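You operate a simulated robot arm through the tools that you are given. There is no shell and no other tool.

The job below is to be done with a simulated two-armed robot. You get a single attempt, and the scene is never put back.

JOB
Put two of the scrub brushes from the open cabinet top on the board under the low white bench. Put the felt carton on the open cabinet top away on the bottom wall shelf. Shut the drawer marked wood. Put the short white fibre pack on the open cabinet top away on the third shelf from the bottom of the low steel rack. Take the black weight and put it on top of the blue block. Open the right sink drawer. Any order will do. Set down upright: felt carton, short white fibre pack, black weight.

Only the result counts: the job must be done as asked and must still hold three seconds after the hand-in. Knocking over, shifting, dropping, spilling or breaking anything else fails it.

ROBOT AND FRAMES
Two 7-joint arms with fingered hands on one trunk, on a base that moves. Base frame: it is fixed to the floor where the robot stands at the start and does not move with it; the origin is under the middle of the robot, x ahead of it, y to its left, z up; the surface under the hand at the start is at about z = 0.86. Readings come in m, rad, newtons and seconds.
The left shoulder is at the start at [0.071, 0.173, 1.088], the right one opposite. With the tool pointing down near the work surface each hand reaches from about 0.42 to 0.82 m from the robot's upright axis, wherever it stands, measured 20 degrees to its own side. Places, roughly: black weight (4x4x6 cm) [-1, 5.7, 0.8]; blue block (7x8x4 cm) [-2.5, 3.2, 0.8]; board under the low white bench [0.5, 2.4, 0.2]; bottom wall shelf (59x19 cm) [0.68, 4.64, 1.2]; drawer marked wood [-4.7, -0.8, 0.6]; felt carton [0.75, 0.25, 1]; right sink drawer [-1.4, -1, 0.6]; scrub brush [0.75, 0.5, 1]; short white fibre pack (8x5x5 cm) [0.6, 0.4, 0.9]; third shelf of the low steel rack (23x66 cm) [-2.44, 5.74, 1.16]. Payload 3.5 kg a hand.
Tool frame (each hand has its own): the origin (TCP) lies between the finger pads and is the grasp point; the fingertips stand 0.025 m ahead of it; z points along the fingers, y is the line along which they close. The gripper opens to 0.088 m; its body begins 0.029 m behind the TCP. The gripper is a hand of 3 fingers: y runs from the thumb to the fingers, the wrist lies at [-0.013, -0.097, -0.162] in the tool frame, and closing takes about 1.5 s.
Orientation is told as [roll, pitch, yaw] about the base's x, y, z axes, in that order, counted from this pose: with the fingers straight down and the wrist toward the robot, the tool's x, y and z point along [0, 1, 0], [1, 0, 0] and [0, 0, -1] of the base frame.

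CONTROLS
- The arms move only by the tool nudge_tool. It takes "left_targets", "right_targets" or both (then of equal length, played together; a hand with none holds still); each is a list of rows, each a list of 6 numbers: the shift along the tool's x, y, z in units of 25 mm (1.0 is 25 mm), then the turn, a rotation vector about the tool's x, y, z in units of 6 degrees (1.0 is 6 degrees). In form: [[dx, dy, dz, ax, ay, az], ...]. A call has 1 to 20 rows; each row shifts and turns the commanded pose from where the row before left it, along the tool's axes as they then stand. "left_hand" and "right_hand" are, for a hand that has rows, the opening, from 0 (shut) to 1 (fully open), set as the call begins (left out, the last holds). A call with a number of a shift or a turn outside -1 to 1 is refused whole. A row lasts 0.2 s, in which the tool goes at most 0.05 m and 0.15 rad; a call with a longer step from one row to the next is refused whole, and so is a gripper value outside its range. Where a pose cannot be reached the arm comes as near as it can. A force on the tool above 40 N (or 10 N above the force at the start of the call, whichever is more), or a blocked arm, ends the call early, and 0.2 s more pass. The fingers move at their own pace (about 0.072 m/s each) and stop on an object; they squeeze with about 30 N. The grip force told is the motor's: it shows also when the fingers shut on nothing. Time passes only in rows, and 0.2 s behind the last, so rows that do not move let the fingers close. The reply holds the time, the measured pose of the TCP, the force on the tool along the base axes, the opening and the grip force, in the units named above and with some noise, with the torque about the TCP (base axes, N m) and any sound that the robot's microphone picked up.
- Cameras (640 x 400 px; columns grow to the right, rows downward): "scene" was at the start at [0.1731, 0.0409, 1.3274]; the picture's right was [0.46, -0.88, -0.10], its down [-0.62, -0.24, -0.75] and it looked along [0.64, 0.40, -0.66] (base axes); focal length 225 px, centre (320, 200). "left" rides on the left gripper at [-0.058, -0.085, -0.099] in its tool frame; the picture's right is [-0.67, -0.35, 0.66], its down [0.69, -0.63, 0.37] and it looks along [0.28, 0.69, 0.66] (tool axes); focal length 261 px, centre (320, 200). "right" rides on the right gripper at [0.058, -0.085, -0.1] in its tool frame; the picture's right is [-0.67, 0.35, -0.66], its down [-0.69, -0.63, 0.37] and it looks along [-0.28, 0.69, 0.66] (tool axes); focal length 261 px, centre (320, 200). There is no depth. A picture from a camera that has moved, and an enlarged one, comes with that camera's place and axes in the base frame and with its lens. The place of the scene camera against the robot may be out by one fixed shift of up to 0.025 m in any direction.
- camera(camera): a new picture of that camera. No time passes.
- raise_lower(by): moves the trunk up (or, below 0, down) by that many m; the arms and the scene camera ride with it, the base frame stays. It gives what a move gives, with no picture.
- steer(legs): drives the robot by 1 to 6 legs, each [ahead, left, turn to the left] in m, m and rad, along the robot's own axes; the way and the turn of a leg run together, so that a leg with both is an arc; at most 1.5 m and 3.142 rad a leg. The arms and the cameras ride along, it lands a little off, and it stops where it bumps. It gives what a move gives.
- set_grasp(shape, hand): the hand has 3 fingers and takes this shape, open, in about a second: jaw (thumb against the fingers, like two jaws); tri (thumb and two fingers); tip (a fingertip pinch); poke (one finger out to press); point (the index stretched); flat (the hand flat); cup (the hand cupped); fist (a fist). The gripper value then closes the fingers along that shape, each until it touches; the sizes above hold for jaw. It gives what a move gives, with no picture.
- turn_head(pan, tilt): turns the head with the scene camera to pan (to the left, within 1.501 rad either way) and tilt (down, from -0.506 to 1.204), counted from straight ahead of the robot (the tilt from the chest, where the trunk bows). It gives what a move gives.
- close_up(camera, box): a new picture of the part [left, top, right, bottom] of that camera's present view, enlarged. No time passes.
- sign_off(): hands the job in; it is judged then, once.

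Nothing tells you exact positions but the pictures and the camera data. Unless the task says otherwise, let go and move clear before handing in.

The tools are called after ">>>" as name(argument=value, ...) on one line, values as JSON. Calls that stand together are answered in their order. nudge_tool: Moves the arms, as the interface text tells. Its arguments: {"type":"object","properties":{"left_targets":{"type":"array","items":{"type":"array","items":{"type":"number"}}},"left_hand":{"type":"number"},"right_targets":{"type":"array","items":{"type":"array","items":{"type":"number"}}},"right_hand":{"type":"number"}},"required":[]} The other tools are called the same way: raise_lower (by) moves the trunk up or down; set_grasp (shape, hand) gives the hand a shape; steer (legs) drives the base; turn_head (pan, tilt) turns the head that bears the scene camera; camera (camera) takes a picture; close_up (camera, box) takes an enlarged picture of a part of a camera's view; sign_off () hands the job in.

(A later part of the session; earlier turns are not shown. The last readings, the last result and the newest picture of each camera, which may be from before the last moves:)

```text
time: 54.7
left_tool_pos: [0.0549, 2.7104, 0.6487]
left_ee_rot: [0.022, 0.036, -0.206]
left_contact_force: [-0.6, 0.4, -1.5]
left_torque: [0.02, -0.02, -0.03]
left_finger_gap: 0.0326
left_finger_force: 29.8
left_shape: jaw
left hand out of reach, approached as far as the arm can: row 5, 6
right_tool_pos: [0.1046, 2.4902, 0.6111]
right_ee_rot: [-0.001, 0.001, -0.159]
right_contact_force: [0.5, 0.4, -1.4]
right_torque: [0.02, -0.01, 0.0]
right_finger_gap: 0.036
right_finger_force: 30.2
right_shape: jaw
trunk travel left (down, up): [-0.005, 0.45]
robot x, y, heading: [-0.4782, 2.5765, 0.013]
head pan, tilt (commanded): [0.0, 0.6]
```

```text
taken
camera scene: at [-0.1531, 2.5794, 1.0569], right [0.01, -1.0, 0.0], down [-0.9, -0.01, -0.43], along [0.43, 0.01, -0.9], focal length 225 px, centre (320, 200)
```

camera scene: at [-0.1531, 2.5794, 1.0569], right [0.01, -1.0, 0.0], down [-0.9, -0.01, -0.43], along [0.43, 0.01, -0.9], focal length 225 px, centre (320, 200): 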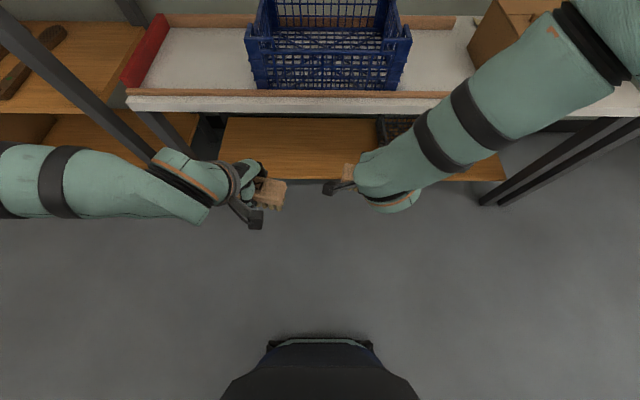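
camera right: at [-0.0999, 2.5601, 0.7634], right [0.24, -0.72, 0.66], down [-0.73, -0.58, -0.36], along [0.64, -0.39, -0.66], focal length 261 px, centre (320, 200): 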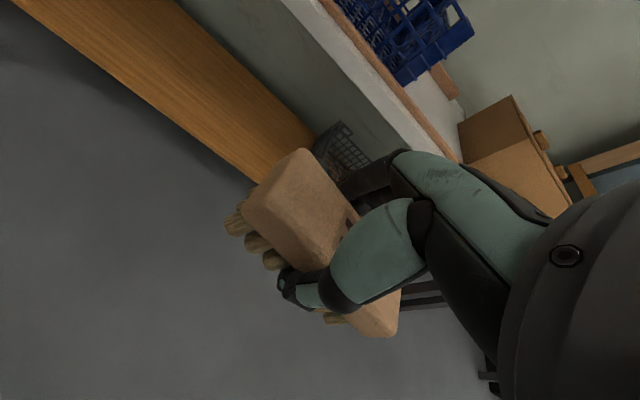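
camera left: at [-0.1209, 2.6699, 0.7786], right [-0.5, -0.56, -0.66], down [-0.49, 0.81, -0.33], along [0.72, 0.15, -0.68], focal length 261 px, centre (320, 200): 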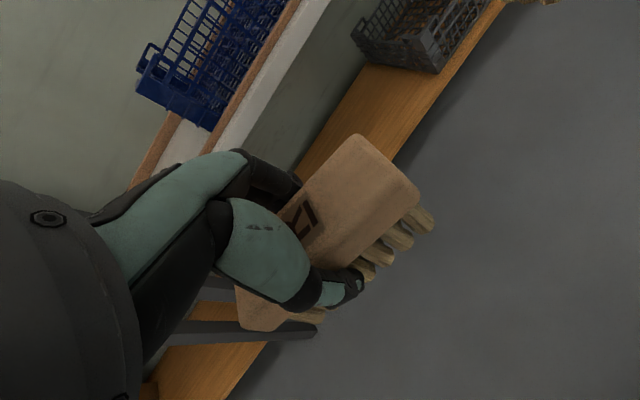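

The right hand follows well, but the left one is limited with its present inward turn. I'll turn the left hand outward by 18 degrees and try again.

>>> nudge_tool(left_targets=[[0, 0, 0, 0, 0, -1], [0, 0, 0, 0, 0, -1], [0, 0, 0, 0, 0, -1], [0, 0.8, 0.5, 0, 0, 0], [0, 0.8, 0.5, 0, 0, 0], [0, 0, 0, 0, 0, 0], [0, 0, 0, 0, 0, 0]])

>>> camera(camera="scene")

```text
time: 56.3
left_tool_pos: [0.0611, 2.7468, 0.637]
left_ee_rot: [0.031, 0.03, 0.107]
left_contact_force: [0.4, -0.2, -0.8]
left_torque: [-0.01, -0.02, 0.0]
left_finger_gap: 0.0327
left_finger_force: 29.7
left_shape: jaw
left hand out of reach, approached as far as the arm can: row 1, 2, 3, 4, 5
right_tool_pos: [0.1053, 2.4904, 0.6113]
right_ee_rot: [0.0, 0.002, -0.158]
right_contact_force: [-0.9, 0.4, -1.1]
right_torque: [0.01, 0.04, -0.02]
right_finger_gap: 0.036
right_finger_force: 29.9
right_shape: jaw
trunk travel left (down, up): [-0.005, 0.45]
robot x, y, heading: [-0.4809, 2.578, 0.012]
head pan, tilt (commanded): [0.0, 0.6]
```

```text
taken
camera scene: at [-0.1532, 2.5795, 1.0569], right [0.01, -1.0, 0.0], down [-0.9, -0.01, -0.43], along [0.43, 0.01, -0.9], focal length 225 px, centre (320, 200)
```

scene: 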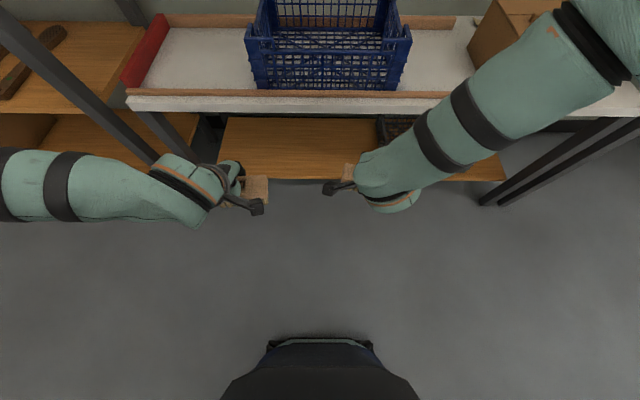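

The left forearm comes in from far out to the side and seems caught near a joint limit. I'll move the left hand a bit up, outward and forward to let the arm unwind.

>>> nudge_tool(left_targets=[[0.5, 0.2, -0.8, 0, 0, 0], [0.5, 0.2, -0.8, 0, 0, 0], [0.5, 0.2, -0.8, 0, 0, 0], [0.5, 0.5, -0.5, 0, 0, 0], [0.3, 0.5, 0, 0, 0, 0], [0, 0.5, 0, 0, 0, 0], [0, 0, 0, 0, 0, 0], [0, 0, 0, 0, 0, 0]])

>>> camera(camera="scene")

```text
time: 58.1
left_tool_pos: [0.1098, 2.8086, 0.7101]
left_ee_rot: [0.03, 0.031, 0.106]
left_contact_force: [-0.5, -0.3, -1.6]
left_torque: [-0.04, -0.03, -0.02]
left_finger_gap: 0.0326
left_finger_force: 30.1
left_shape: jaw
right_tool_pos: [0.1055, 2.49, 0.6105]
right_ee_rot: [0.001, 0.002, -0.159]
right_contact_force: [0.3, 0.4, -0.9]
right_torque: [0.02, -0.02, 0.03]
right_finger_gap: 0.0361
right_finger_force: 29.8
right_shape: jaw
trunk travel left (down, up): [-0.005, 0.45]
robot x, y, heading: [-0.4782, 2.5777, 0.011]
head pan, tilt (commanded): [0.0, 0.6]
```

```text
taken
camera scene: at [-0.1532, 2.5794, 1.0569], right [0.01, -1.0, 0.0], down [-0.9, -0.01, -0.43], along [0.43, 0.01, -0.9], focal length 225 px, centre (320, 200)
```

scene: 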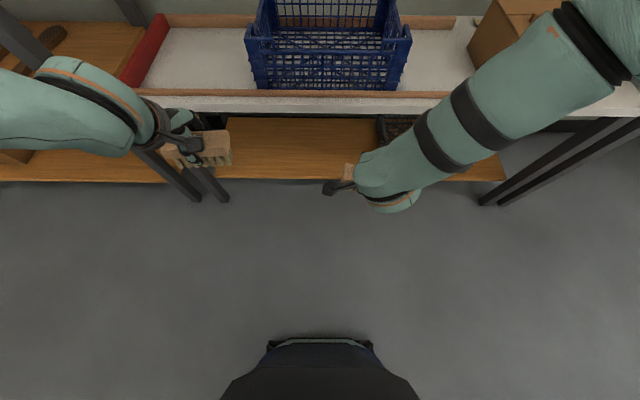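

The left arm now reaches its targets. I'll continue lowering both hands and see how they follow.

>>> nudge_tool(left_targets=[[-0.1, 0, 1, 0, 0, 0], [-0.1, 0, 1, 0, 0, 0], [-0.1, 0, 1, 0, 0, 0], [-0.1, 0, 1, 0, 0, 0], [-0.1, 0, 1, 0, 0, 0], [-0.1, 0, 1, 0, 0, 0], [0, 0, 1, 0, 0, 0], [0, 0, 1, 0, 0, 0], [0, 0, 0, 0, 0, 0], [0, 0, 0, 0, 0, 0]], right_targets=[[0, 0, 0.5, 0, 0, 0], [0, 0, 0.5, 0, 0, 0], [0, 0, 0.5, 0, 0, 0], [0, 0, 0.5, 0, 0, 0], [0, 0, 0.5, 0, 0, 0], [0, 0, 0.5, 0, 0, 0], [0, 0, 0.5, 0, 0, 0], [0, 0, 0.5, 0, 0, 0], [0, 0, 0, 0, 0, 0], [0, 0, 0, 0, 0, 0]])

>>> camera(camera="scene")

```text
time: 60.3
left_tool_pos: [0.0885, 2.826, 0.5362]
left_ee_rot: [0.031, 0.029, 0.106]
left_contact_force: [0.1, 0.8, -1.2]
left_torque: [0.0, 0.02, 0.05]
left_finger_gap: 0.0326
left_finger_force: 30.3
left_shape: jaw
left hand out of reach, approached as far as the arm can: row 6, 7, 8
right_tool_pos: [0.1049, 2.4898, 0.5085]
right_ee_rot: [0.0, 0.002, -0.157]
right_contact_force: [-0.5, -0.2, -1.1]
right_torque: [-0.02, 0.03, 0.03]
right_finger_gap: 0.0357
right_finger_force: 30.2
right_shape: jaw
trunk travel left (down, up): [-0.005, 0.45]
robot x, y, heading: [-0.4754, 2.5747, 0.016]
head pan, tilt (commanded): [0.0, 0.6]
```

```text
taken
camera scene: at [-0.1532, 2.5795, 1.0569], right [0.01, -1.0, 0.0], down [-0.9, -0.01, -0.43], along [0.43, 0.01, -0.9], focal length 225 px, centre (320, 200)
```

scene: 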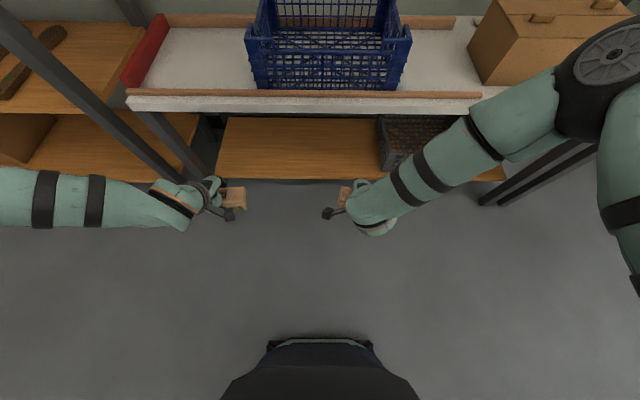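

Elbow placement matters near the bench, so I'll extend both arms nearly straight before lowering, which keeps the elbows on the line from shoulder to wrist.

>>> nudge_tool(left_targets=[[-0.57, 0.64, 0, 0, 0, 0], [-0.57, 0.64, 0, 0, 0, 0], [-0.57, 0.64, 0, 0, 0, 0], [-0.57, 0.64, 0, 0, 0, 0], [0, 0, 0.8, 0, 0, 0], [0, 0, 0.8, 0, 0, 0], [0, 0, 0.8, 0, 0, 0], [0, 0, 0, 0, 0, 0]], right_targets=[[0.088, 0.54, 0, 0, 0, 0], [0.088, 0.54, 0, 0, 0, 0], [0.088, 0.54, 0, 0, 0, 0], [0.088, 0.54, 0, 0, 0, 0], [0, 0, 0.7, 0, 0, 0], [0, 0, 0.7, 0, 0, 0], [0, 0, 0.7, 0, 0, 0], [0, 0, 0, 0, 0, 0]])

>>> camera(camera="scene")

```text
time: 62.1
left_tool_pos: [0.1128, 2.8408, 0.5392]
left_ee_rot: [0.031, 0.028, 0.106]
left_contact_force: [-0.1, -0.5, -1.3]
left_torque: [-0.04, 0.01, 0.0]
left_finger_gap: 0.0325
left_finger_force: 29.8
left_shape: jaw
left hand out of reach, approached as far as the arm can: row 1, 2, 3, 4, 5, 6, 7
right_tool_pos: [0.1587, 2.4874, 0.456]
right_ee_rot: [0.0, 0.002, -0.16]
right_contact_force: [-0.5, 0.6, -0.8]
right_torque: [0.0, -0.02, 0.03]
right_finger_gap: 0.0359
right_finger_force: 30.2
right_shape: jaw
trunk travel left (down, up): [-0.005, 0.45]
robot x, y, heading: [-0.4778, 2.5769, 0.011]
head pan, tilt (commanded): [0.0, 0.6]
```

```text
taken
camera scene: at [-0.1535, 2.5794, 1.0571], right [0.01, -1.0, 0.0], down [-0.9, -0.01, -0.43], along [0.43, 0.01, -0.9], focal length 225 px, centre (320, 200)
```

scene: 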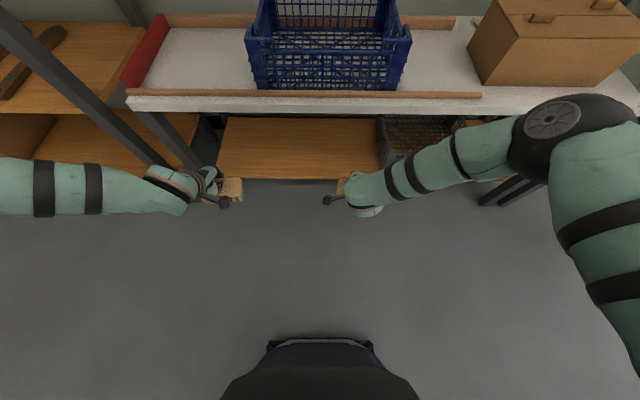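

The right arm behaves; tilting the hand forward should put it more in line with the forearm. I'll pitch the right hand by 25 degrees in place and look at its elbow.

>>> nudge_tool(right_targets=[[0, 0, 0, -0.83, 0, 0], [0, 0, 0, -0.83, 0, 0], [0, 0, 0, -0.83, 0, 0], [0, 0, 0, -0.83, 0, 0], [0, 0, 0, -0.83, 0, 0], [0, 0, 0, 0, 0, 0], [0, 0, 0, 0, 0, 0]])

>>> camera(camera="scene")

```text
time: 63.7
left_tool_pos: [0.1134, 2.8409, 0.5382]
left_ee_rot: [0.031, 0.028, 0.105]
left_contact_force: [-0.7, 0.2, -2.1]
left_torque: [-0.02, 0.01, 0.01]
left_finger_gap: 0.0323
left_finger_force: 30.0
left_shape: jaw
right_tool_pos: [0.1891, 2.5475, 0.4704]
right_ee_rot: [-0.008, -0.425, -0.165]
right_contact_force: [0.5, 0.6, -1.9]
right_torque: [0.0, 0.02, -0.01]
right_finger_gap: 0.036
right_finger_force: 30.0
right_shape: jaw
right hand out of reach, approached as far as the arm can: row 3, 4, 5
trunk travel left (down, up): [-0.005, 0.45]
robot x, y, heading: [-0.4785, 2.5743, 0.013]
head pan, tilt (commanded): [0.0, 0.6]
```

```text
taken
camera scene: at [-0.1532, 2.5796, 1.0569], right [0.01, -1.0, 0.0], down [-0.9, -0.01, -0.43], along [0.43, 0.01, -0.9], focal length 225 px, centre (320, 200)
```

scene: 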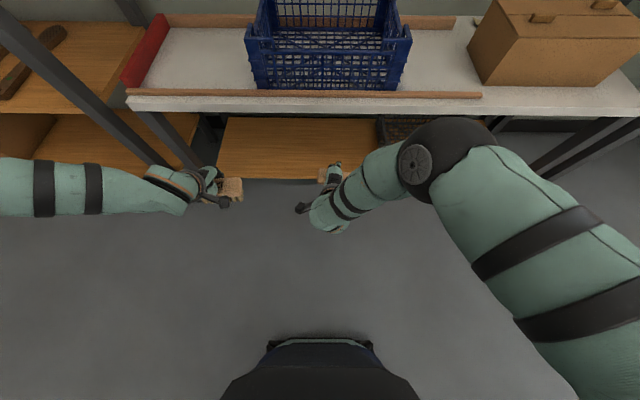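

For the left arm the elbow sticks out sideways with the forearm level, so pitching that hand forward should relieve its wrist. I'll pitch the left hand and undo the pitch on the right.

>>> nudge_tool(left_targets=[[0, 0, 0, -0.8, 0, 0], [0, 0, 0, -0.8, 0, 0], [0, 0, 0, -0.8, 0, 0], [0, 0, 0, -0.8, 0, 0], [0, 0, 0, -0.8, 0, 0], [0, 0, 0, 0, 0, 0], [0, 0, 0, 0, 0, 0]], right_targets=[[0, 0, 0, 0.8, 0, 0], [0, 0, 0, 0.8, 0, 0], [0, 0, 0, 0.8, 0, 0], [0, 0, 0, 0.8, 0, 0], [0, 0, 0, 0.8, 0, 0], [0, 0, 0, 0, 0, 0], [0, 0, 0, 0, 0, 0]])

>>> camera(camera="scene")

```text
time: 65.3
left_tool_pos: [0.1064, 2.8522, 0.5574]
left_ee_rot: [0.033, -0.386, 0.091]
left_contact_force: [0.2, -0.5, -0.5]
left_torque: [0.01, 0.01, 0.0]
left_finger_gap: 0.0326
left_finger_force: 29.7
left_shape: jaw
left hand out of reach, approached as far as the arm can: row 2, 3, 4, 5
right_tool_pos: [0.1884, 2.5466, 0.4708]
right_ee_rot: [-0.001, -0.012, -0.159]
right_contact_force: [-0.3, -0.4, -1.4]
right_torque: [-0.01, 0.0, 0.01]
right_finger_gap: 0.0354
right_finger_force: 29.7
right_shape: jaw
trunk travel left (down, up): [-0.005, 0.45]
robot x, y, heading: [-0.4813, 2.5759, 0.014]
head pan, tilt (commanded): [0.0, 0.6]
```

```text
taken
camera scene: at [-0.1532, 2.5795, 1.0569], right [0.01, -1.0, 0.0], down [-0.9, -0.01, -0.43], along [0.43, 0.01, -0.9], focal length 225 px, centre (320, 200)
```

scene: 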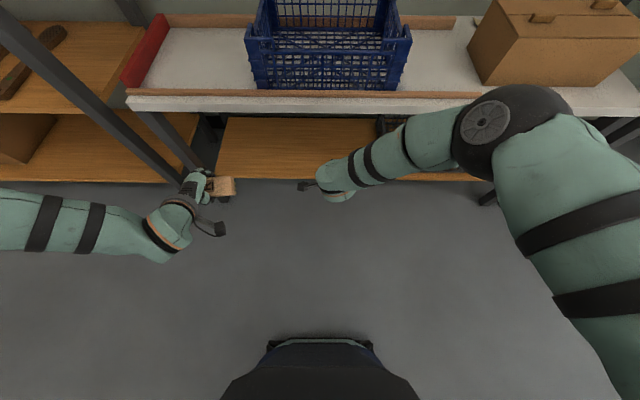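

I'd like to see where the left elbow actually is, so I'll look left and then right.

>>> turn_head(pan=1.1, tilt=0.2)

>>> camera(camera="scene")

>>> turn_head(pan=-0.9, tilt=0.2)

>>> camera(camera="scene")

```text
time: 66.7
left_tool_pos: [0.1051, 2.8527, 0.5575]
left_ee_rot: [0.034, -0.389, 0.092]
left_contact_force: [0.0, -0.2, -2.1]
left_torque: [0.02, 0.06, 0.02]
left_finger_gap: 0.0322
left_finger_force: 29.7
left_shape: jaw
right_tool_pos: [0.1876, 2.5467, 0.4698]
right_ee_rot: [-0.001, -0.013, -0.159]
right_contact_force: [-0.3, -0.7, -0.6]
right_torque: [0.02, 0.0, -0.01]
right_finger_gap: 0.0352
right_finger_force: 30.1
right_shape: jaw
trunk travel left (down, up): [-0.005, 0.45]
robot x, y, heading: [-0.4779, 2.5758, 0.016]
head pan, tilt (commanded): [1.1, 0.201]
```

```text
taken
camera scene: at [-0.1757, 2.6622, 1.1118], right [0.78, -0.44, -0.45], down [-0.57, -0.19, -0.8], along [0.27, 0.88, -0.4], focal length 225 px, centre (320, 200)
```

scene: 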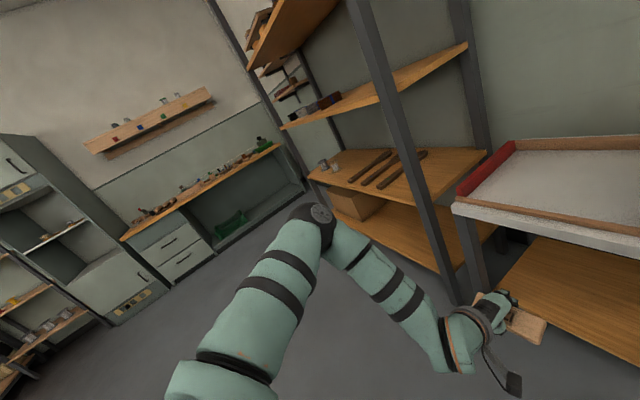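

```text
time: 68.6
left_tool_pos: [0.1072, 2.8532, 0.5565]
left_ee_rot: [0.035, -0.387, 0.091]
left_contact_force: [-0.4, -0.3, -0.5]
left_torque: [0.02, 0.0, 0.01]
left_finger_gap: 0.0325
left_finger_force: 29.8
left_shape: jaw
right_tool_pos: [0.1888, 2.5466, 0.4712]
right_ee_rot: [-0.002, -0.013, -0.158]
right_contact_force: [-0.1, -0.2, -1.1]
right_torque: [0.02, -0.03, 0.0]
right_finger_gap: 0.0353
right_finger_force: 30.0
right_shape: jaw
trunk travel left (down, up): [-0.005, 0.45]
robot x, y, heading: [-0.4792, 2.577, 0.013]
head pan, tilt (commanded): [-0.901, 0.201]
```

```text
taken
camera scene: at [-0.16, 2.5064, 1.1041], right [-0.67, -0.63, 0.39], down [-0.6, 0.15, -0.78], along [0.44, -0.76, -0.48], focal length 225 px, centre (320, 200)
```

scene: 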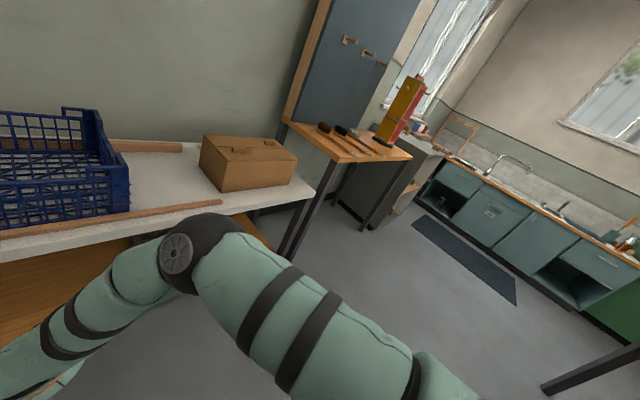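

The left elbow is up and out at shoulder height, the right one forward. I'll bring the right hand down at longer extension, and unpitch and extend the left hand forward and upward first.

>>> nudge_tool(left_targets=[[0, 0, -0.3, 0.8, 0, 0], [0, 0.3, -0.3, 0.8, 0, 0], [0, 0.3, -0.3, 0.8, 0, 0], [0, 0.5, -0.5, 0.8, 0, 0], [0, 0.5, -0.5, 0.5, 0, 0], [0, 0.8, -0.3, 0, 0, 0], [0, 0.8, -0.3, 0, 0, 0], [0, 0.8, 0, 0, 0, 0], [0, 0.8, 0, 0, 0, 0], [0, 0, 0, 0, 0, 0]], right_targets=[[0.4, 0, 0, 0, 0, 0], [-0.4, 0.2, 0.6, 0, 0, 0], [-0.4, 0.2, 0.6, 0, 0, 0], [-0.4, 0.2, 0.6, 0, 0, 0], [-0.4, 0.2, 0.6, 0, 0, 0], [-0.4, 0, 0.6, 0, 0, 0], [-0.4, 0, 0.6, 0, 0, 0], [0, 0, 0.6, 0, 0, 0], [0, 0, 0.6, 0, 0, 0], [0, 0, 0, 0, 0, 0]])

>>> camera(camera="scene")

>>> turn_head(pan=0.9, tilt=0.2)

>>> camera(camera="scene")

```text
time: 70.8
left_tool_pos: [0.2145, 2.8621, 0.6249]
left_ee_rot: [0.03, -0.003, 0.105]
left_contact_force: [0.0, -0.1, -0.4]
left_torque: [0.0, -0.01, -0.07]
left_finger_gap: 0.0326
left_finger_force: 29.8
left_shape: jaw
right_tool_pos: [0.202, 2.4939, 0.3513]
right_ee_rot: [0.0, -0.014, -0.161]
right_contact_force: [0.1, -0.1, -0.4]
right_torque: [-0.01, 0.05, 0.01]
right_finger_gap: 0.0353
right_finger_force: 29.5
right_shape: jaw
trunk travel left (down, up): [-0.005, 0.45]
robot x, y, heading: [-0.4828, 2.57, 0.015]
head pan, tilt (commanded): [-0.901, 0.201]
```

```text
taken
camera scene: at [-0.1604, 2.5062, 1.1043], right [-0.67, -0.63, 0.39], down [-0.6, 0.15, -0.78], along [0.44, -0.76, -0.48], focal length 225 px, centre (320, 200)
```

scene: 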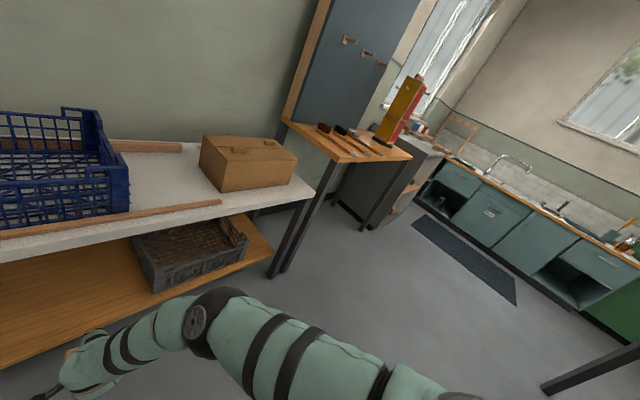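

```text
time: 72.6
left_tool_pos: [0.2137, 2.8609, 0.625]
left_ee_rot: [0.031, -0.002, 0.105]
left_contact_force: [0.4, 0.3, -1.0]
left_torque: [-0.01, 0.0, 0.0]
left_finger_gap: 0.0323
left_finger_force: 29.6
left_shape: jaw
right_tool_pos: [0.2015, 2.4923, 0.3519]
right_ee_rot: [0.0, -0.015, -0.159]
right_contact_force: [0.4, 0.1, -0.8]
right_torque: [-0.03, -0.03, 0.0]
right_finger_gap: 0.0351
right_finger_force: 30.2
right_shape: jaw
trunk travel left (down, up): [-0.005, 0.45]
robot x, y, heading: [-0.4804, 2.5769, 0.015]
head pan, tilt (commanded): [0.901, 0.201]
```

```text
taken
camera scene: at [-0.1621, 2.6524, 1.104], right [0.69, -0.61, -0.39], down [-0.6, -0.17, -0.78], along [0.41, 0.77, -0.48], focal length 225 px, centre (320, 200)
```

scene: 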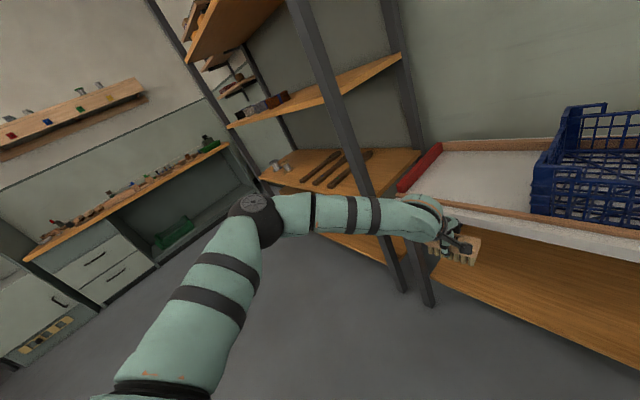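

The right arm is now low and nearly straight, as wanted. I'll bring the left hand down to the same height.

>>> nudge_tool(left_targets=[[0, 0, 0.9, 0, 0, 0], [0, 0, 0.9, 0, 0, 0], [0, 0, 0.9, 0, 0, 0], [-0.2, 0, 0.9, 0, 0, 0], [-0.3, -0.03, 0.9, 0, 0, 0], [-0.3, -0.03, 0.9, 0, 0, 0], [-0.3, -0.03, 0.9, 0, 0, 0], [-0.3, -0.03, 0.9, 0, 0, 0], [-0.3, -0.03, 0.9, 0, 0, 0], [-0.3, -0.03, 0.9, 0, 0, 0], [-0.3, -0.03, 0.9, 0, 0, 0], [-0.3, -0.03, 0.9, 0, 0, 0], [0, 0, 0, 0, 0, 0]])

>>> camera(camera="scene")

>>> turn_head(pan=0.0, tilt=0.2)

>>> camera(camera="scene")

```text
time: 75.4
left_tool_pos: [0.1048, 2.8929, 0.5]
left_ee_rot: [0.03, -0.002, 0.105]
left_contact_force: [1.1, -0.4, -1.7]
left_torque: [0.02, 0.0, -0.04]
left_finger_gap: 0.0322
left_finger_force: 30.3
left_shape: jaw
left hand out of reach, approached as far as the arm can: row 1, 2, 3, 4, 5, 6, 7, 8, 9, 10, 11, 12
right_tool_pos: [0.2022, 2.4926, 0.3521]
right_ee_rot: [0.0, -0.014, -0.157]
right_contact_force: [0.2, -0.5, -1.2]
right_torque: [-0.01, 0.01, 0.02]
right_finger_gap: 0.0354
right_finger_force: 29.9
right_shape: jaw
trunk travel left (down, up): [-0.005, 0.45]
robot x, y, heading: [-0.4792, 2.5758, 0.012]
head pan, tilt (commanded): [0.901, 0.201]
```

```text
taken
camera scene: at [-0.1622, 2.6524, 1.1041], right [0.69, -0.61, -0.39], down [-0.6, -0.17, -0.78], along [0.41, 0.77, -0.48], focal length 225 px, centre (320, 200)
```

scene: 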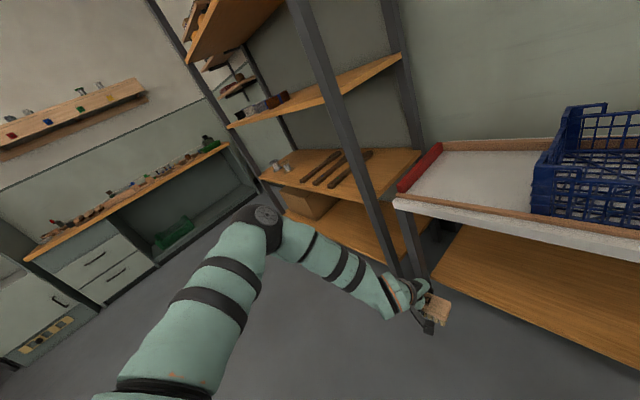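

```text
time: 76.6
left_tool_pos: [0.1056, 2.8928, 0.5006]
left_ee_rot: [0.03, -0.001, 0.106]
left_contact_force: [-0.9, 0.3, -1.4]
left_torque: [0.0, 0.0, -0.03]
left_finger_gap: 0.0325
left_finger_force: 30.7
left_shape: jaw
right_tool_pos: [0.2013, 2.4929, 0.3511]
right_ee_rot: [0.0, -0.014, -0.158]
right_contact_force: [-0.3, -0.5, -1.9]
right_torque: [0.0, 0.01, 0.0]
right_finger_gap: 0.0353
right_finger_force: 29.8
right_shape: jaw
trunk travel left (down, up): [-0.005, 0.45]
robot x, y, heading: [-0.4799, 2.5713, 0.012]
head pan, tilt (commanded): [0.0, 0.201]
```

```text
taken
camera scene: at [-0.1306, 2.5799, 1.0863], right [0.02, -1.0, 0.0], down [-0.67, -0.01, -0.75], along [0.75, 0.01, -0.67], focal length 225 px, centre (320, 200)
```

scene: 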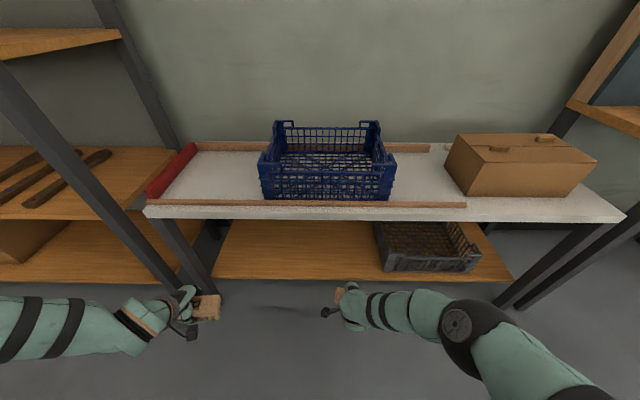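

The right hand is ready but the left arm sits at a joint limit, so I'll place the right brush first. I'll raise the left hand out of the way and check the board through the right camera.

>>> nudge_tool(left_targets=[[0, -0.2, -1, 0, 0, 0], [0, -0.2, -1, 0, 0, 0], [0, -0.2, -1, 0, 0, 0], [0, -0.2, -1, 0, 0, 0], [0, -0.2, -1, 0, 0, 0], [0, -0.2, -1, 0, 0, 0], [0, -0.2, -1, 0, 0, 0], [0, -0.2, -1, 0, 0, 0], [0, -0.2, -1, 0, 0, 0], [0, -0.2, -1, 0, 0, 0], [0, 0, -1, 0, 0, 0], [0, 0, -1, 0, 0, 0], [0, 0, 0, 0, 0, 0]])

>>> camera(camera="right")

>>> camera(camera="scene")

```text
time: 79.4
left_tool_pos: [0.0574, 2.879, 0.8017]
left_ee_rot: [0.031, -0.002, 0.104]
left_contact_force: [0.3, -0.5, -1.2]
left_torque: [0.0, -0.03, -0.02]
left_finger_gap: 0.0324
left_finger_force: 30.1
left_shape: jaw
right_tool_pos: [0.2026, 2.4937, 0.351]
right_ee_rot: [0.0, -0.015, -0.159]
right_contact_force: [0.1, 0.4, -1.3]
right_torque: [0.0, 0.0, -0.03]
right_finger_gap: 0.0351
right_finger_force: 30.0
right_shape: jaw
trunk travel left (down, up): [-0.005, 0.45]
robot x, y, heading: [-0.4779, 2.5768, 0.015]
head pan, tilt (commanded): [0.0, 0.201]
```

```text
taken
camera right: at [0.1259, 2.5648, 0.4488], right [0.23, -0.71, 0.66], down [-0.72, -0.58, -0.37], along [0.65, -0.39, -0.65], focal length 261 px, centre (320, 200)
```

right: 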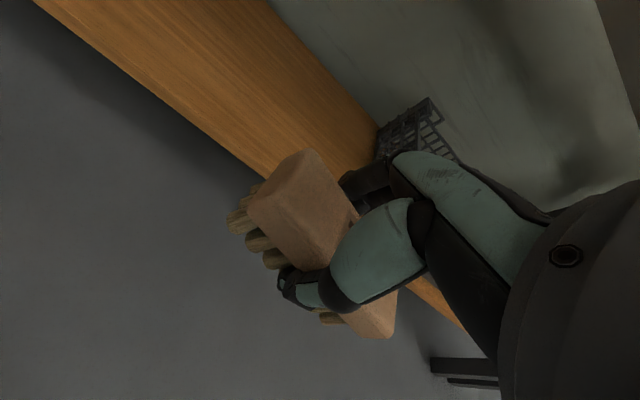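

```text
taken
camera scene: at [-0.1303, 2.58, 1.0861], right [0.01, -1.0, 0.0], down [-0.67, -0.01, -0.75], along [0.75, 0.01, -0.67], focal length 225 px, centre (320, 200)
```

scene: 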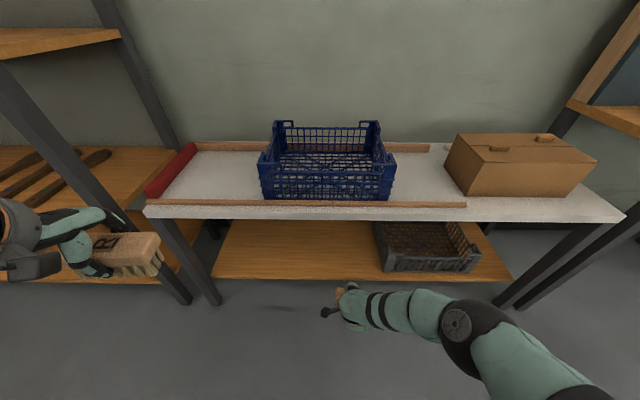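

The board's top looks to be near z 0.21 with its front edge about x 0.335, and the crate ends at about y 2.31. I'll lower the right hand a little, drive forward 0.1 m and check again.

>>> nudge_tool(right_targets=[[0, 0, 0.7, 0, 0, 0], [0, 0, 0.7, 0, 0, 0], [0, 0, 0.7, 0, 0, 0], [0, 0, 0, 0, 0, 0]])

>>> steer(legs=[[0.1, 0.0, 0.0]])

>>> camera(camera="right")

>>> camera(camera="scene")

```text
time: 80.4
left_tool_pos: [0.0556, 2.8787, 0.8021]
left_ee_rot: [0.03, -0.003, 0.105]
left_contact_force: [-0.2, 0.3, -2.2]
left_torque: [0.01, -0.01, -0.02]
left_finger_gap: 0.0323
left_finger_force: 30.0
left_shape: jaw
right_tool_pos: [0.2022, 2.4934, 0.3079]
right_ee_rot: [0.002, -0.014, -0.159]
right_contact_force: [-0.5, 0.3, -1.3]
right_torque: [0.04, 0.0, 0.02]
right_finger_gap: 0.0352
right_finger_force: 30.4
right_shape: jaw
right hand out of reach, approached as far as the arm can: row 3
trunk travel left (down, up): [-0.005, 0.45]
robot x, y, heading: [-0.4801, 2.5769, 0.015]
head pan, tilt (commanded): [0.0, 0.201]
```

```text
time: 81.5
left_tool_pos: [0.1567, 2.8802, 0.8014]
left_ee_rot: [0.03, -0.003, 0.106]
left_contact_force: [1.2, -0.4, -2.3]
left_torque: [-0.05, 0.01, -0.03]
left_finger_gap: 0.0324
left_finger_force: 30.3
left_shape: jaw
right_tool_pos: [0.3046, 2.497, 0.3077]
right_ee_rot: [-0.001, -0.013, -0.159]
right_contact_force: [-0.6, 0.2, -1.4]
right_torque: [0.0, -0.01, -0.02]
right_finger_gap: 0.0351
right_finger_force: 29.9
right_shape: jaw
trunk travel left (down, up): [-0.005, 0.45]
robot x, y, heading: [-0.3795, 2.5762, 0.017]
head pan, tilt (commanded): [0.0, 0.201]
```

```text
taken
camera right: at [0.2273, 2.567, 0.4045], right [0.23, -0.71, 0.66], down [-0.72, -0.58, -0.37], along [0.65, -0.39, -0.65], focal length 261 px, centre (320, 200)
```

right: 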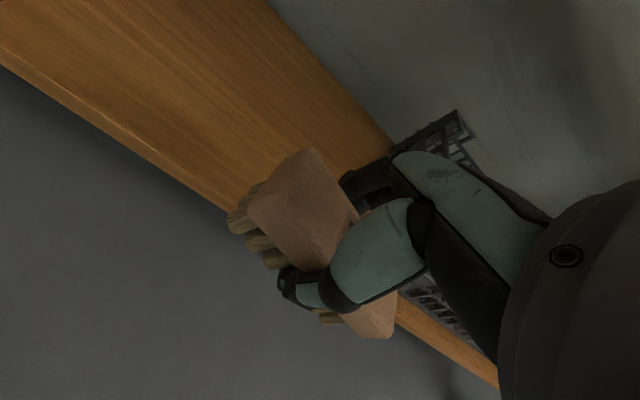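

```text
taken
camera scene: at [-0.0284, 2.5816, 1.0859], right [0.02, -1.0, 0.0], down [-0.67, -0.01, -0.75], along [0.75, 0.01, -0.67], focal length 225 px, centre (320, 200)
```

scene: 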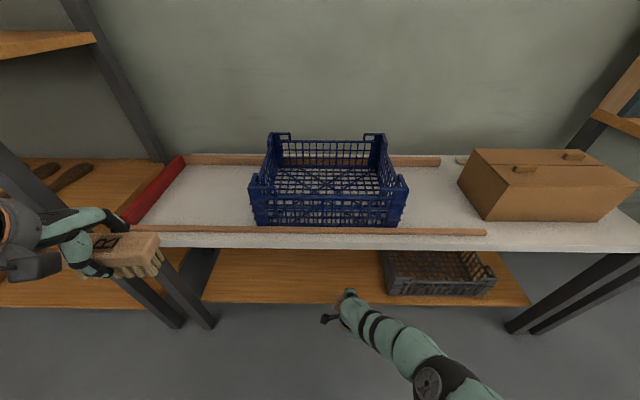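

Let me enlarge the board edge in the right camera to pin down its height.

>>> close_up(camera="right", box=[0, 0, 280, 230])

>>> close_up(camera="scene", box=[140, 200, 540, 400])

```text
1.74 times, centred on (140, 115) of right
camera zoom: at [0.2273, 2.567, 0.4045], right [0.23, -0.71, 0.66], down [-0.72, -0.58, -0.37], along [0.65, -0.39, -0.65], focal length 453 px, centre (633, 348)
```

zoom: 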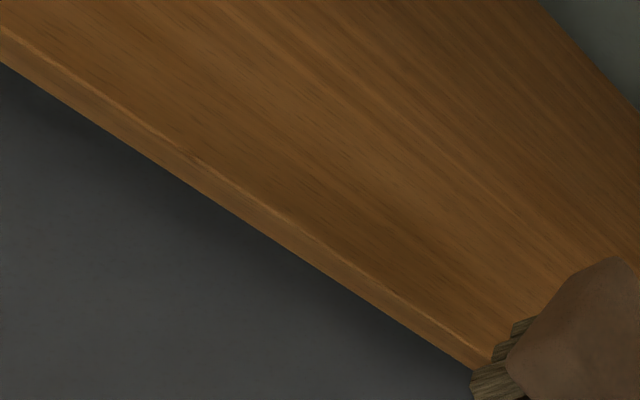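

```text
1.60 times, centred on (340, 300) of scene
camera zoom: at [-0.0284, 2.5816, 1.0859], right [0.02, -1.0, 0.0], down [-0.67, -0.01, -0.75], along [0.75, 0.01, -0.67], focal length 360 px, centre (288, 40)
```

zoom: 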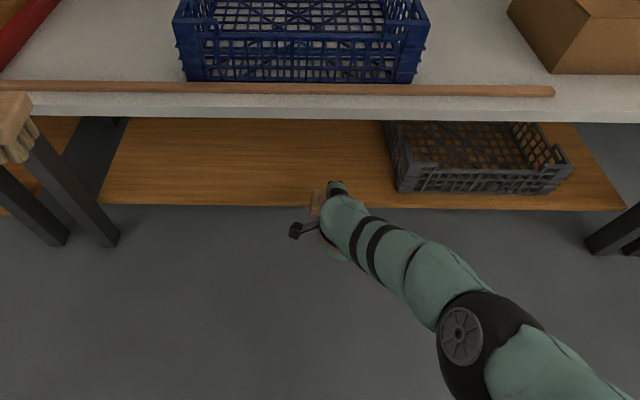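

The board top is at about z 0.217 and its front edge at x 0.351. The arm is at full stretch, so I'll pull the right hand back 7 cm and test whether it reaches placing height before driving in.

>>> nudge_tool(right_targets=[[0, -0.7, -0.1, 0, 0, 0], [0, -0.7, -0.1, 0, 0, 0], [0, -0.7, 0, 0, 0, 0], [0, -0.7, 0, 0, 0, 0], [0, 0, 0.5, 0, 0, 0], [0, 0, 0.5, 0, 0, 0], [0, 0, 0.5, 0, 0, 0], [0, 0, 0.5, 0, 0, 0], [0, 0, 0, 0, 0, 0]])

>>> camera(camera="scene")

```text
time: 83.5
left_tool_pos: [0.1569, 2.8794, 0.8031]
left_ee_rot: [0.031, -0.002, 0.107]
left_contact_force: [-0.3, -0.2, -1.6]
left_torque: [0.03, -0.03, 0.02]
left_finger_gap: 0.0323
left_finger_force: 30.5
left_shape: jaw
right_tool_pos: [0.234, 2.5053, 0.2629]
right_ee_rot: [0.0, -0.013, -0.16]
right_contact_force: [-0.2, 0.4, -1.2]
right_torque: [0.02, -0.01, -0.02]
right_finger_gap: 0.0354
right_finger_force: 29.9
right_shape: jaw
trunk travel left (down, up): [-0.005, 0.45]
robot x, y, heading: [-0.3808, 2.5778, 0.013]
head pan, tilt (commanded): [0.0, 0.201]
```

```text
taken
camera scene: at [-0.0295, 2.5816, 1.0864], right [0.02, -1.0, 0.0], down [-0.67, -0.01, -0.75], along [0.75, 0.01, -0.67], focal length 225 px, centre (320, 200)
```

scene: 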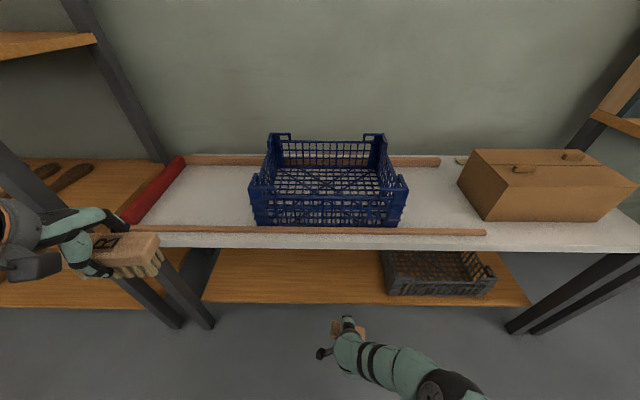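

The hand reaches placing height here. I'll raise it slightly, then drive forward 0.19 m so the brush goes over the board.

>>> nudge_tool(right_targets=[[0, 0, -0.7, 0, 0, 0], [0, 0, -0.7, 0, 0, 0], [0, 0, 0, 0, 0, 0]])

>>> steer(legs=[[0.19, 0.0, 0.0]])

>>> camera(camera="right")

>>> camera(camera="scene")

```text
time: 84.3
left_tool_pos: [0.1588, 2.881, 0.8027]
left_ee_rot: [0.032, -0.003, 0.107]
left_contact_force: [0.2, 0.2, -1.3]
left_torque: [0.03, 0.01, -0.02]
left_finger_gap: 0.0322
left_finger_force: 30.2
left_shape: jaw
right_tool_pos: [0.2342, 2.5061, 0.2959]
right_ee_rot: [0.0, -0.014, -0.158]
right_contact_force: [-0.1, -0.3, -1.4]
right_torque: [-0.04, 0.0, 0.01]
right_finger_gap: 0.0353
right_finger_force: 29.7
right_shape: jaw
trunk travel left (down, up): [-0.005, 0.45]
robot x, y, heading: [-0.3804, 2.5751, 0.015]
head pan, tilt (commanded): [0.0, 0.201]
```

```text
time: 85.9
left_tool_pos: [0.341, 2.882, 0.8033]
left_ee_rot: [0.029, -0.004, 0.105]
left_contact_force: [-0.6, -0.2, -1.2]
left_torque: [-0.02, 0.02, 0.0]
left_finger_gap: 0.0321
left_finger_force: 29.7
left_shape: jaw
right_tool_pos: [0.408, 2.5099, 0.292]
right_ee_rot: [-0.002, 0.002, -0.154]
right_contact_force: [-0.9, 0.7, -1.2]
right_torque: [-0.01, 0.01, 0.01]
right_finger_gap: 0.0349
right_finger_force: 30.3
right_shape: jaw
trunk travel left (down, up): [-0.005, 0.45]
robot x, y, heading: [-0.1931, 2.5811, 0.01]
head pan, tilt (commanded): [0.0, 0.201]
stopped in leg 1: the robot was blocked; the commanded pose is now the measured one
```

```text
taken
camera right: at [0.3331, 2.5807, 0.3905], right [0.24, -0.71, 0.66], down [-0.73, -0.58, -0.36], along [0.64, -0.39, -0.66], focal length 261 px, centre (320, 200)
```

right: 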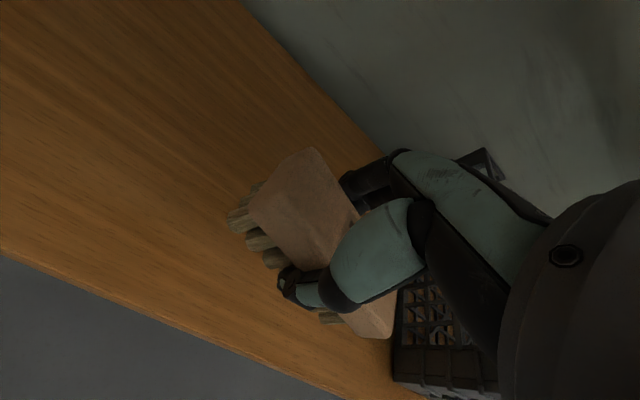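

```text
taken
camera scene: at [0.1532, 2.584, 1.087], right [0.01, -1.0, 0.0], down [-0.66, -0.01, -0.75], along [0.75, 0.01, -0.66], focal length 225 px, centre (320, 200)
```

scene: 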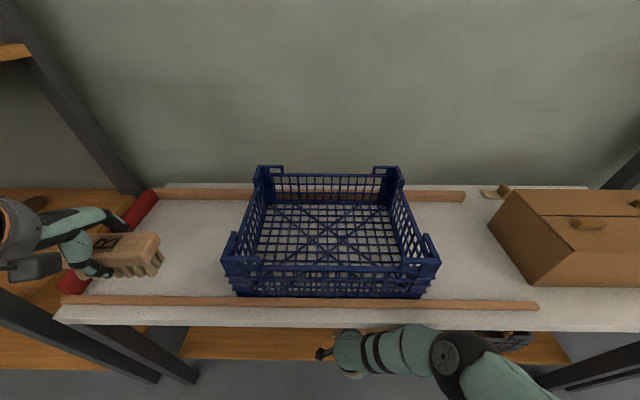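

The base stopped against something just short of the end, with the right brush over the board at x 0.408. I'll check nothing has shifted, then lower the brush gently from here.

>>> turn_head(pan=-0.5, tilt=0.9)

>>> camera(camera="scene")

>>> turn_head(pan=0.8, tilt=0.6)

>>> camera(camera="scene")

```text
time: 87.0
left_tool_pos: [0.3412, 2.8825, 0.8023]
left_ee_rot: [0.031, -0.003, 0.105]
left_contact_force: [0.1, 0.1, -2.4]
left_torque: [-0.01, 0.02, -0.01]
left_finger_gap: 0.0322
left_finger_force: 30.0
left_shape: jaw
right_tool_pos: [0.4087, 2.5093, 0.2916]
right_ee_rot: [-0.001, 0.002, -0.153]
right_contact_force: [-0.4, -0.2, -1.7]
right_torque: [0.0, -0.04, 0.02]
right_finger_gap: 0.0349
right_finger_force: 30.0
right_shape: jaw
trunk travel left (down, up): [-0.005, 0.45]
robot x, y, heading: [-0.1958, 2.5787, 0.017]
head pan, tilt (commanded): [-0.499, 0.901]
```

```text
taken
camera scene: at [0.0996, 2.5471, 1.0472], right [-0.4, -0.88, 0.24], down [-0.91, 0.36, -0.19], along [0.08, -0.3, -0.95], focal length 225 px, centre (320, 200)
```

scene: 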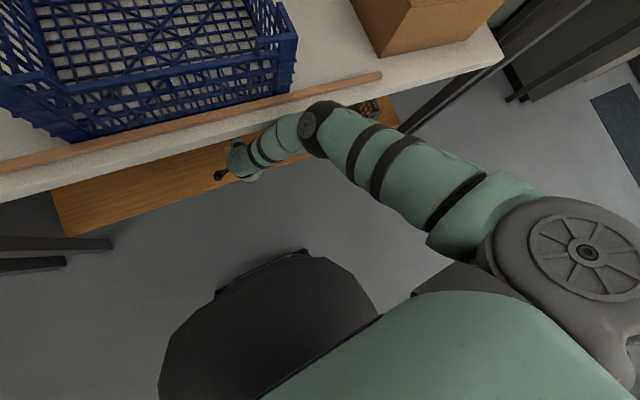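

```text
time: 88.5
left_tool_pos: [0.3405, 2.8822, 0.8034]
left_ee_rot: [0.032, -0.002, 0.105]
left_contact_force: [0.4, 0.1, -1.3]
left_torque: [0.01, 0.01, -0.01]
left_finger_gap: 0.0322
left_finger_force: 29.5
left_shape: jaw
right_tool_pos: [0.4078, 2.5098, 0.2916]
right_ee_rot: [-0.003, 0.002, -0.154]
right_contact_force: [0.0, 0.9, -1.1]
right_torque: [0.0, -0.01, 0.0]
right_finger_gap: 0.035
right_finger_force: 30.3
right_shape: jaw
trunk travel left (down, up): [-0.005, 0.45]
robot x, y, heading: [-0.1944, 2.5799, 0.014]
head pan, tilt (commanded): [0.799, 0.6]
```

```text
taken
camera scene: at [0.1066, 2.6466, 1.0709], right [0.63, -0.69, -0.36], down [-0.75, -0.42, -0.52], along [0.21, 0.59, -0.78], focal length 225 px, centre (320, 200)
```

scene: 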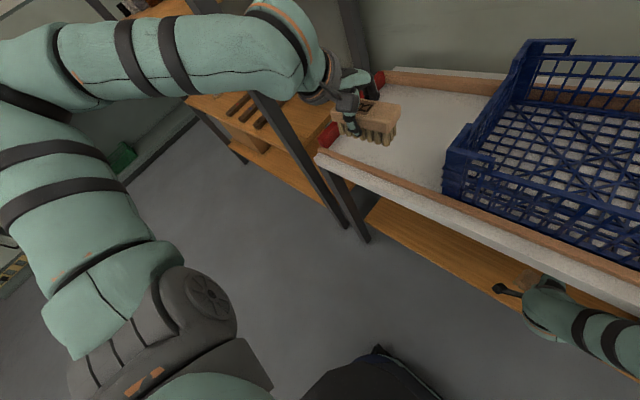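

The right elbow just touches the slab's front edge. I'll back off 1.5 cm, stretch the hand forward slightly, and then lower the brush onto the board.

>>> steer(legs=[[-0.015, 0.0, 0.0]])

>>> nudge_tool(right_targets=[[0, 0.3, 0, 0, 0, 0], [0, 0.3, 0, 0, 0, 0], [0, 0, 0.3, 0, 0, 0], [0, 0, 0.3, 0, 0, 0], [0, 0, 0.3, 0, 0, 0], [0, 0, 0.2, 0, 0, 0], [0, 0, 0, 0, 0, 0]])

>>> camera(camera="right")

>>> turn_head(pan=-0.3, tilt=0.6)

>>> camera(camera="scene")

```text
time: 89.2
left_tool_pos: [0.3257, 2.8815, 0.8023]
left_ee_rot: [0.032, -0.002, 0.105]
left_contact_force: [-1.2, 0.4, -1.0]
left_torque: [-0.02, 0.01, -0.01]
left_finger_gap: 0.0328
left_finger_force: 30.0
left_shape: jaw
right_tool_pos: [0.3939, 2.5099, 0.2917]
right_ee_rot: [-0.001, 0.003, -0.153]
right_contact_force: [-0.9, 0.4, -1.1]
right_torque: [0.05, 0.02, 0.02]
right_finger_gap: 0.0348
right_finger_force: 30.2
right_shape: jaw
trunk travel left (down, up): [-0.005, 0.45]
robot x, y, heading: [-0.2087, 2.5801, 0.009]
head pan, tilt (commanded): [0.799, 0.6]
```

```text
time: 90.8
left_tool_pos: [0.3284, 2.8818, 0.8028]
left_ee_rot: [0.031, 0.0, 0.104]
left_contact_force: [0.7, 0.0, -0.6]
left_torque: [0.0, 0.04, -0.02]
left_finger_gap: 0.0323
left_finger_force: 29.9
left_shape: jaw
right_tool_pos: [0.4095, 2.5084, 0.2645]
right_ee_rot: [-0.001, 0.001, -0.154]
right_contact_force: [0.4, -0.3, -1.3]
right_torque: [0.0, 0.01, 0.0]
right_finger_gap: 0.0351
right_finger_force: 30.1
right_shape: jaw
trunk travel left (down, up): [-0.005, 0.45]
robot x, y, heading: [-0.2101, 2.5787, 0.011]
head pan, tilt (commanded): [0.799, 0.6]
```

```text
taken
camera right: at [0.3339, 2.5782, 0.3632], right [0.24, -0.71, 0.66], down [-0.73, -0.58, -0.36], along [0.64, -0.39, -0.66], focal length 261 px, centre (320, 200)
```

right: 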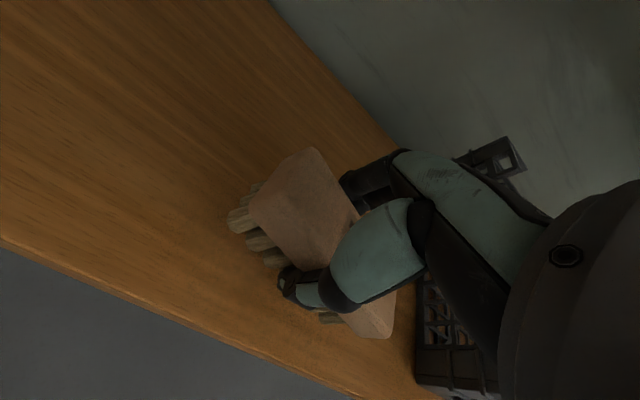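

```text
time: 92.2
left_tool_pos: [0.3282, 2.8822, 0.802]
left_ee_rot: [0.03, -0.002, 0.106]
left_contact_force: [-0.3, 0.5, -0.7]
left_torque: [0.0, 0.0, 0.03]
left_finger_gap: 0.0323
left_finger_force: 30.5
left_shape: jaw
right_tool_pos: [0.4084, 2.507, 0.2648]
right_ee_rot: [0.0, 0.002, -0.154]
right_contact_force: [-0.4, -0.6, -1.1]
right_torque: [-0.05, -0.01, -0.03]
right_finger_gap: 0.0349
right_finger_force: 30.0
right_shape: jaw
trunk travel left (down, up): [-0.005, 0.45]
robot x, y, heading: [-0.2075, 2.5823, 0.013]
head pan, tilt (commanded): [-0.3, 0.6]
```

```text
taken
camera scene: at [0.1142, 2.5574, 1.0589], right [-0.24, -0.96, 0.15], down [-0.88, 0.15, -0.44], along [0.4, -0.24, -0.88], focal length 225 px, centre (320, 200)
```

scene: 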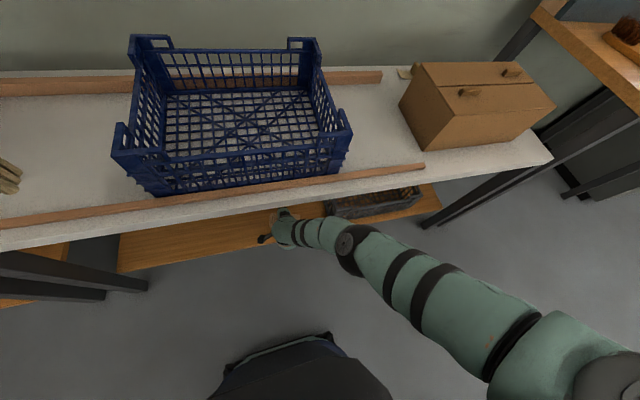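

The brush hovers about a centimetre above the board. I'll lower it in small steps and watch the force.

>>> nudge_tool(right_targets=[[0, 0, 0.16, 0, 0, 0], [0, 0, 0.16, 0, 0, 0], [0, 0, 0, 0, 0, 0]])

>>> nudge_tool(right_targets=[[0, 0, 0.12, 0, 0, 0], [0, 0, 0, 0, 0, 0], [0, 0, 0, 0, 0, 0]])

>>> camera(camera="right")

```text
time: 93.0
left_tool_pos: [0.3279, 2.8826, 0.8021]
left_ee_rot: [0.031, -0.002, 0.105]
left_contact_force: [-0.1, 0.0, -1.8]
left_torque: [-0.02, 0.01, 0.0]
left_finger_gap: 0.0326
left_finger_force: 29.8
left_shape: jaw
right_tool_pos: [0.4072, 2.5057, 0.2562]
right_ee_rot: [-0.003, 0.0, -0.153]
right_contact_force: [0.1, -0.1, -1.6]
right_torque: [0.03, 0.0, 0.02]
right_finger_gap: 0.0351
right_finger_force: 29.5
right_shape: jaw
trunk travel left (down, up): [-0.005, 0.45]
robot x, y, heading: [-0.2103, 2.5811, 0.012]
head pan, tilt (commanded): [-0.3, 0.6]
```

```text
time: 93.8
left_tool_pos: [0.3259, 2.8826, 0.8025]
left_ee_rot: [0.031, -0.001, 0.106]
left_contact_force: [0.6, -0.5, -1.6]
left_torque: [-0.02, -0.02, -0.01]
left_finger_gap: 0.0323
left_finger_force: 30.3
left_shape: jaw
right_tool_pos: [0.4092, 2.5068, 0.2557]
right_ee_rot: [-0.002, 0.001, -0.154]
right_contact_force: [-0.6, 0.0, -1.3]
right_torque: [0.0, -0.04, -0.02]
right_finger_gap: 0.0352
right_finger_force: 30.7
right_shape: jaw
trunk travel left (down, up): [-0.005, 0.45]
robot x, y, heading: [-0.2095, 2.5797, 0.013]
head pan, tilt (commanded): [-0.3, 0.6]
```

```text
taken
camera right: at [0.3337, 2.5778, 0.3548], right [0.24, -0.71, 0.66], down [-0.73, -0.58, -0.36], along [0.64, -0.39, -0.66], focal length 261 px, centre (320, 200)
```

right: 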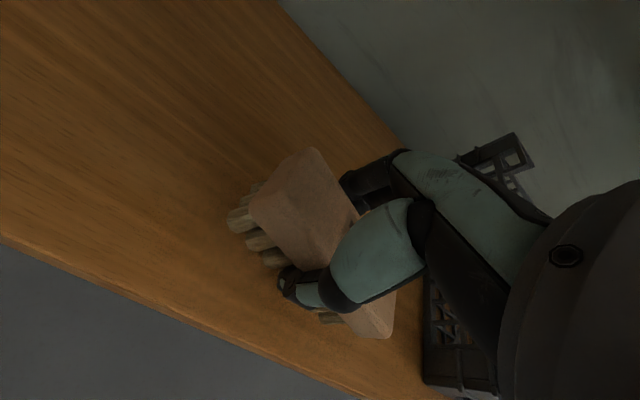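

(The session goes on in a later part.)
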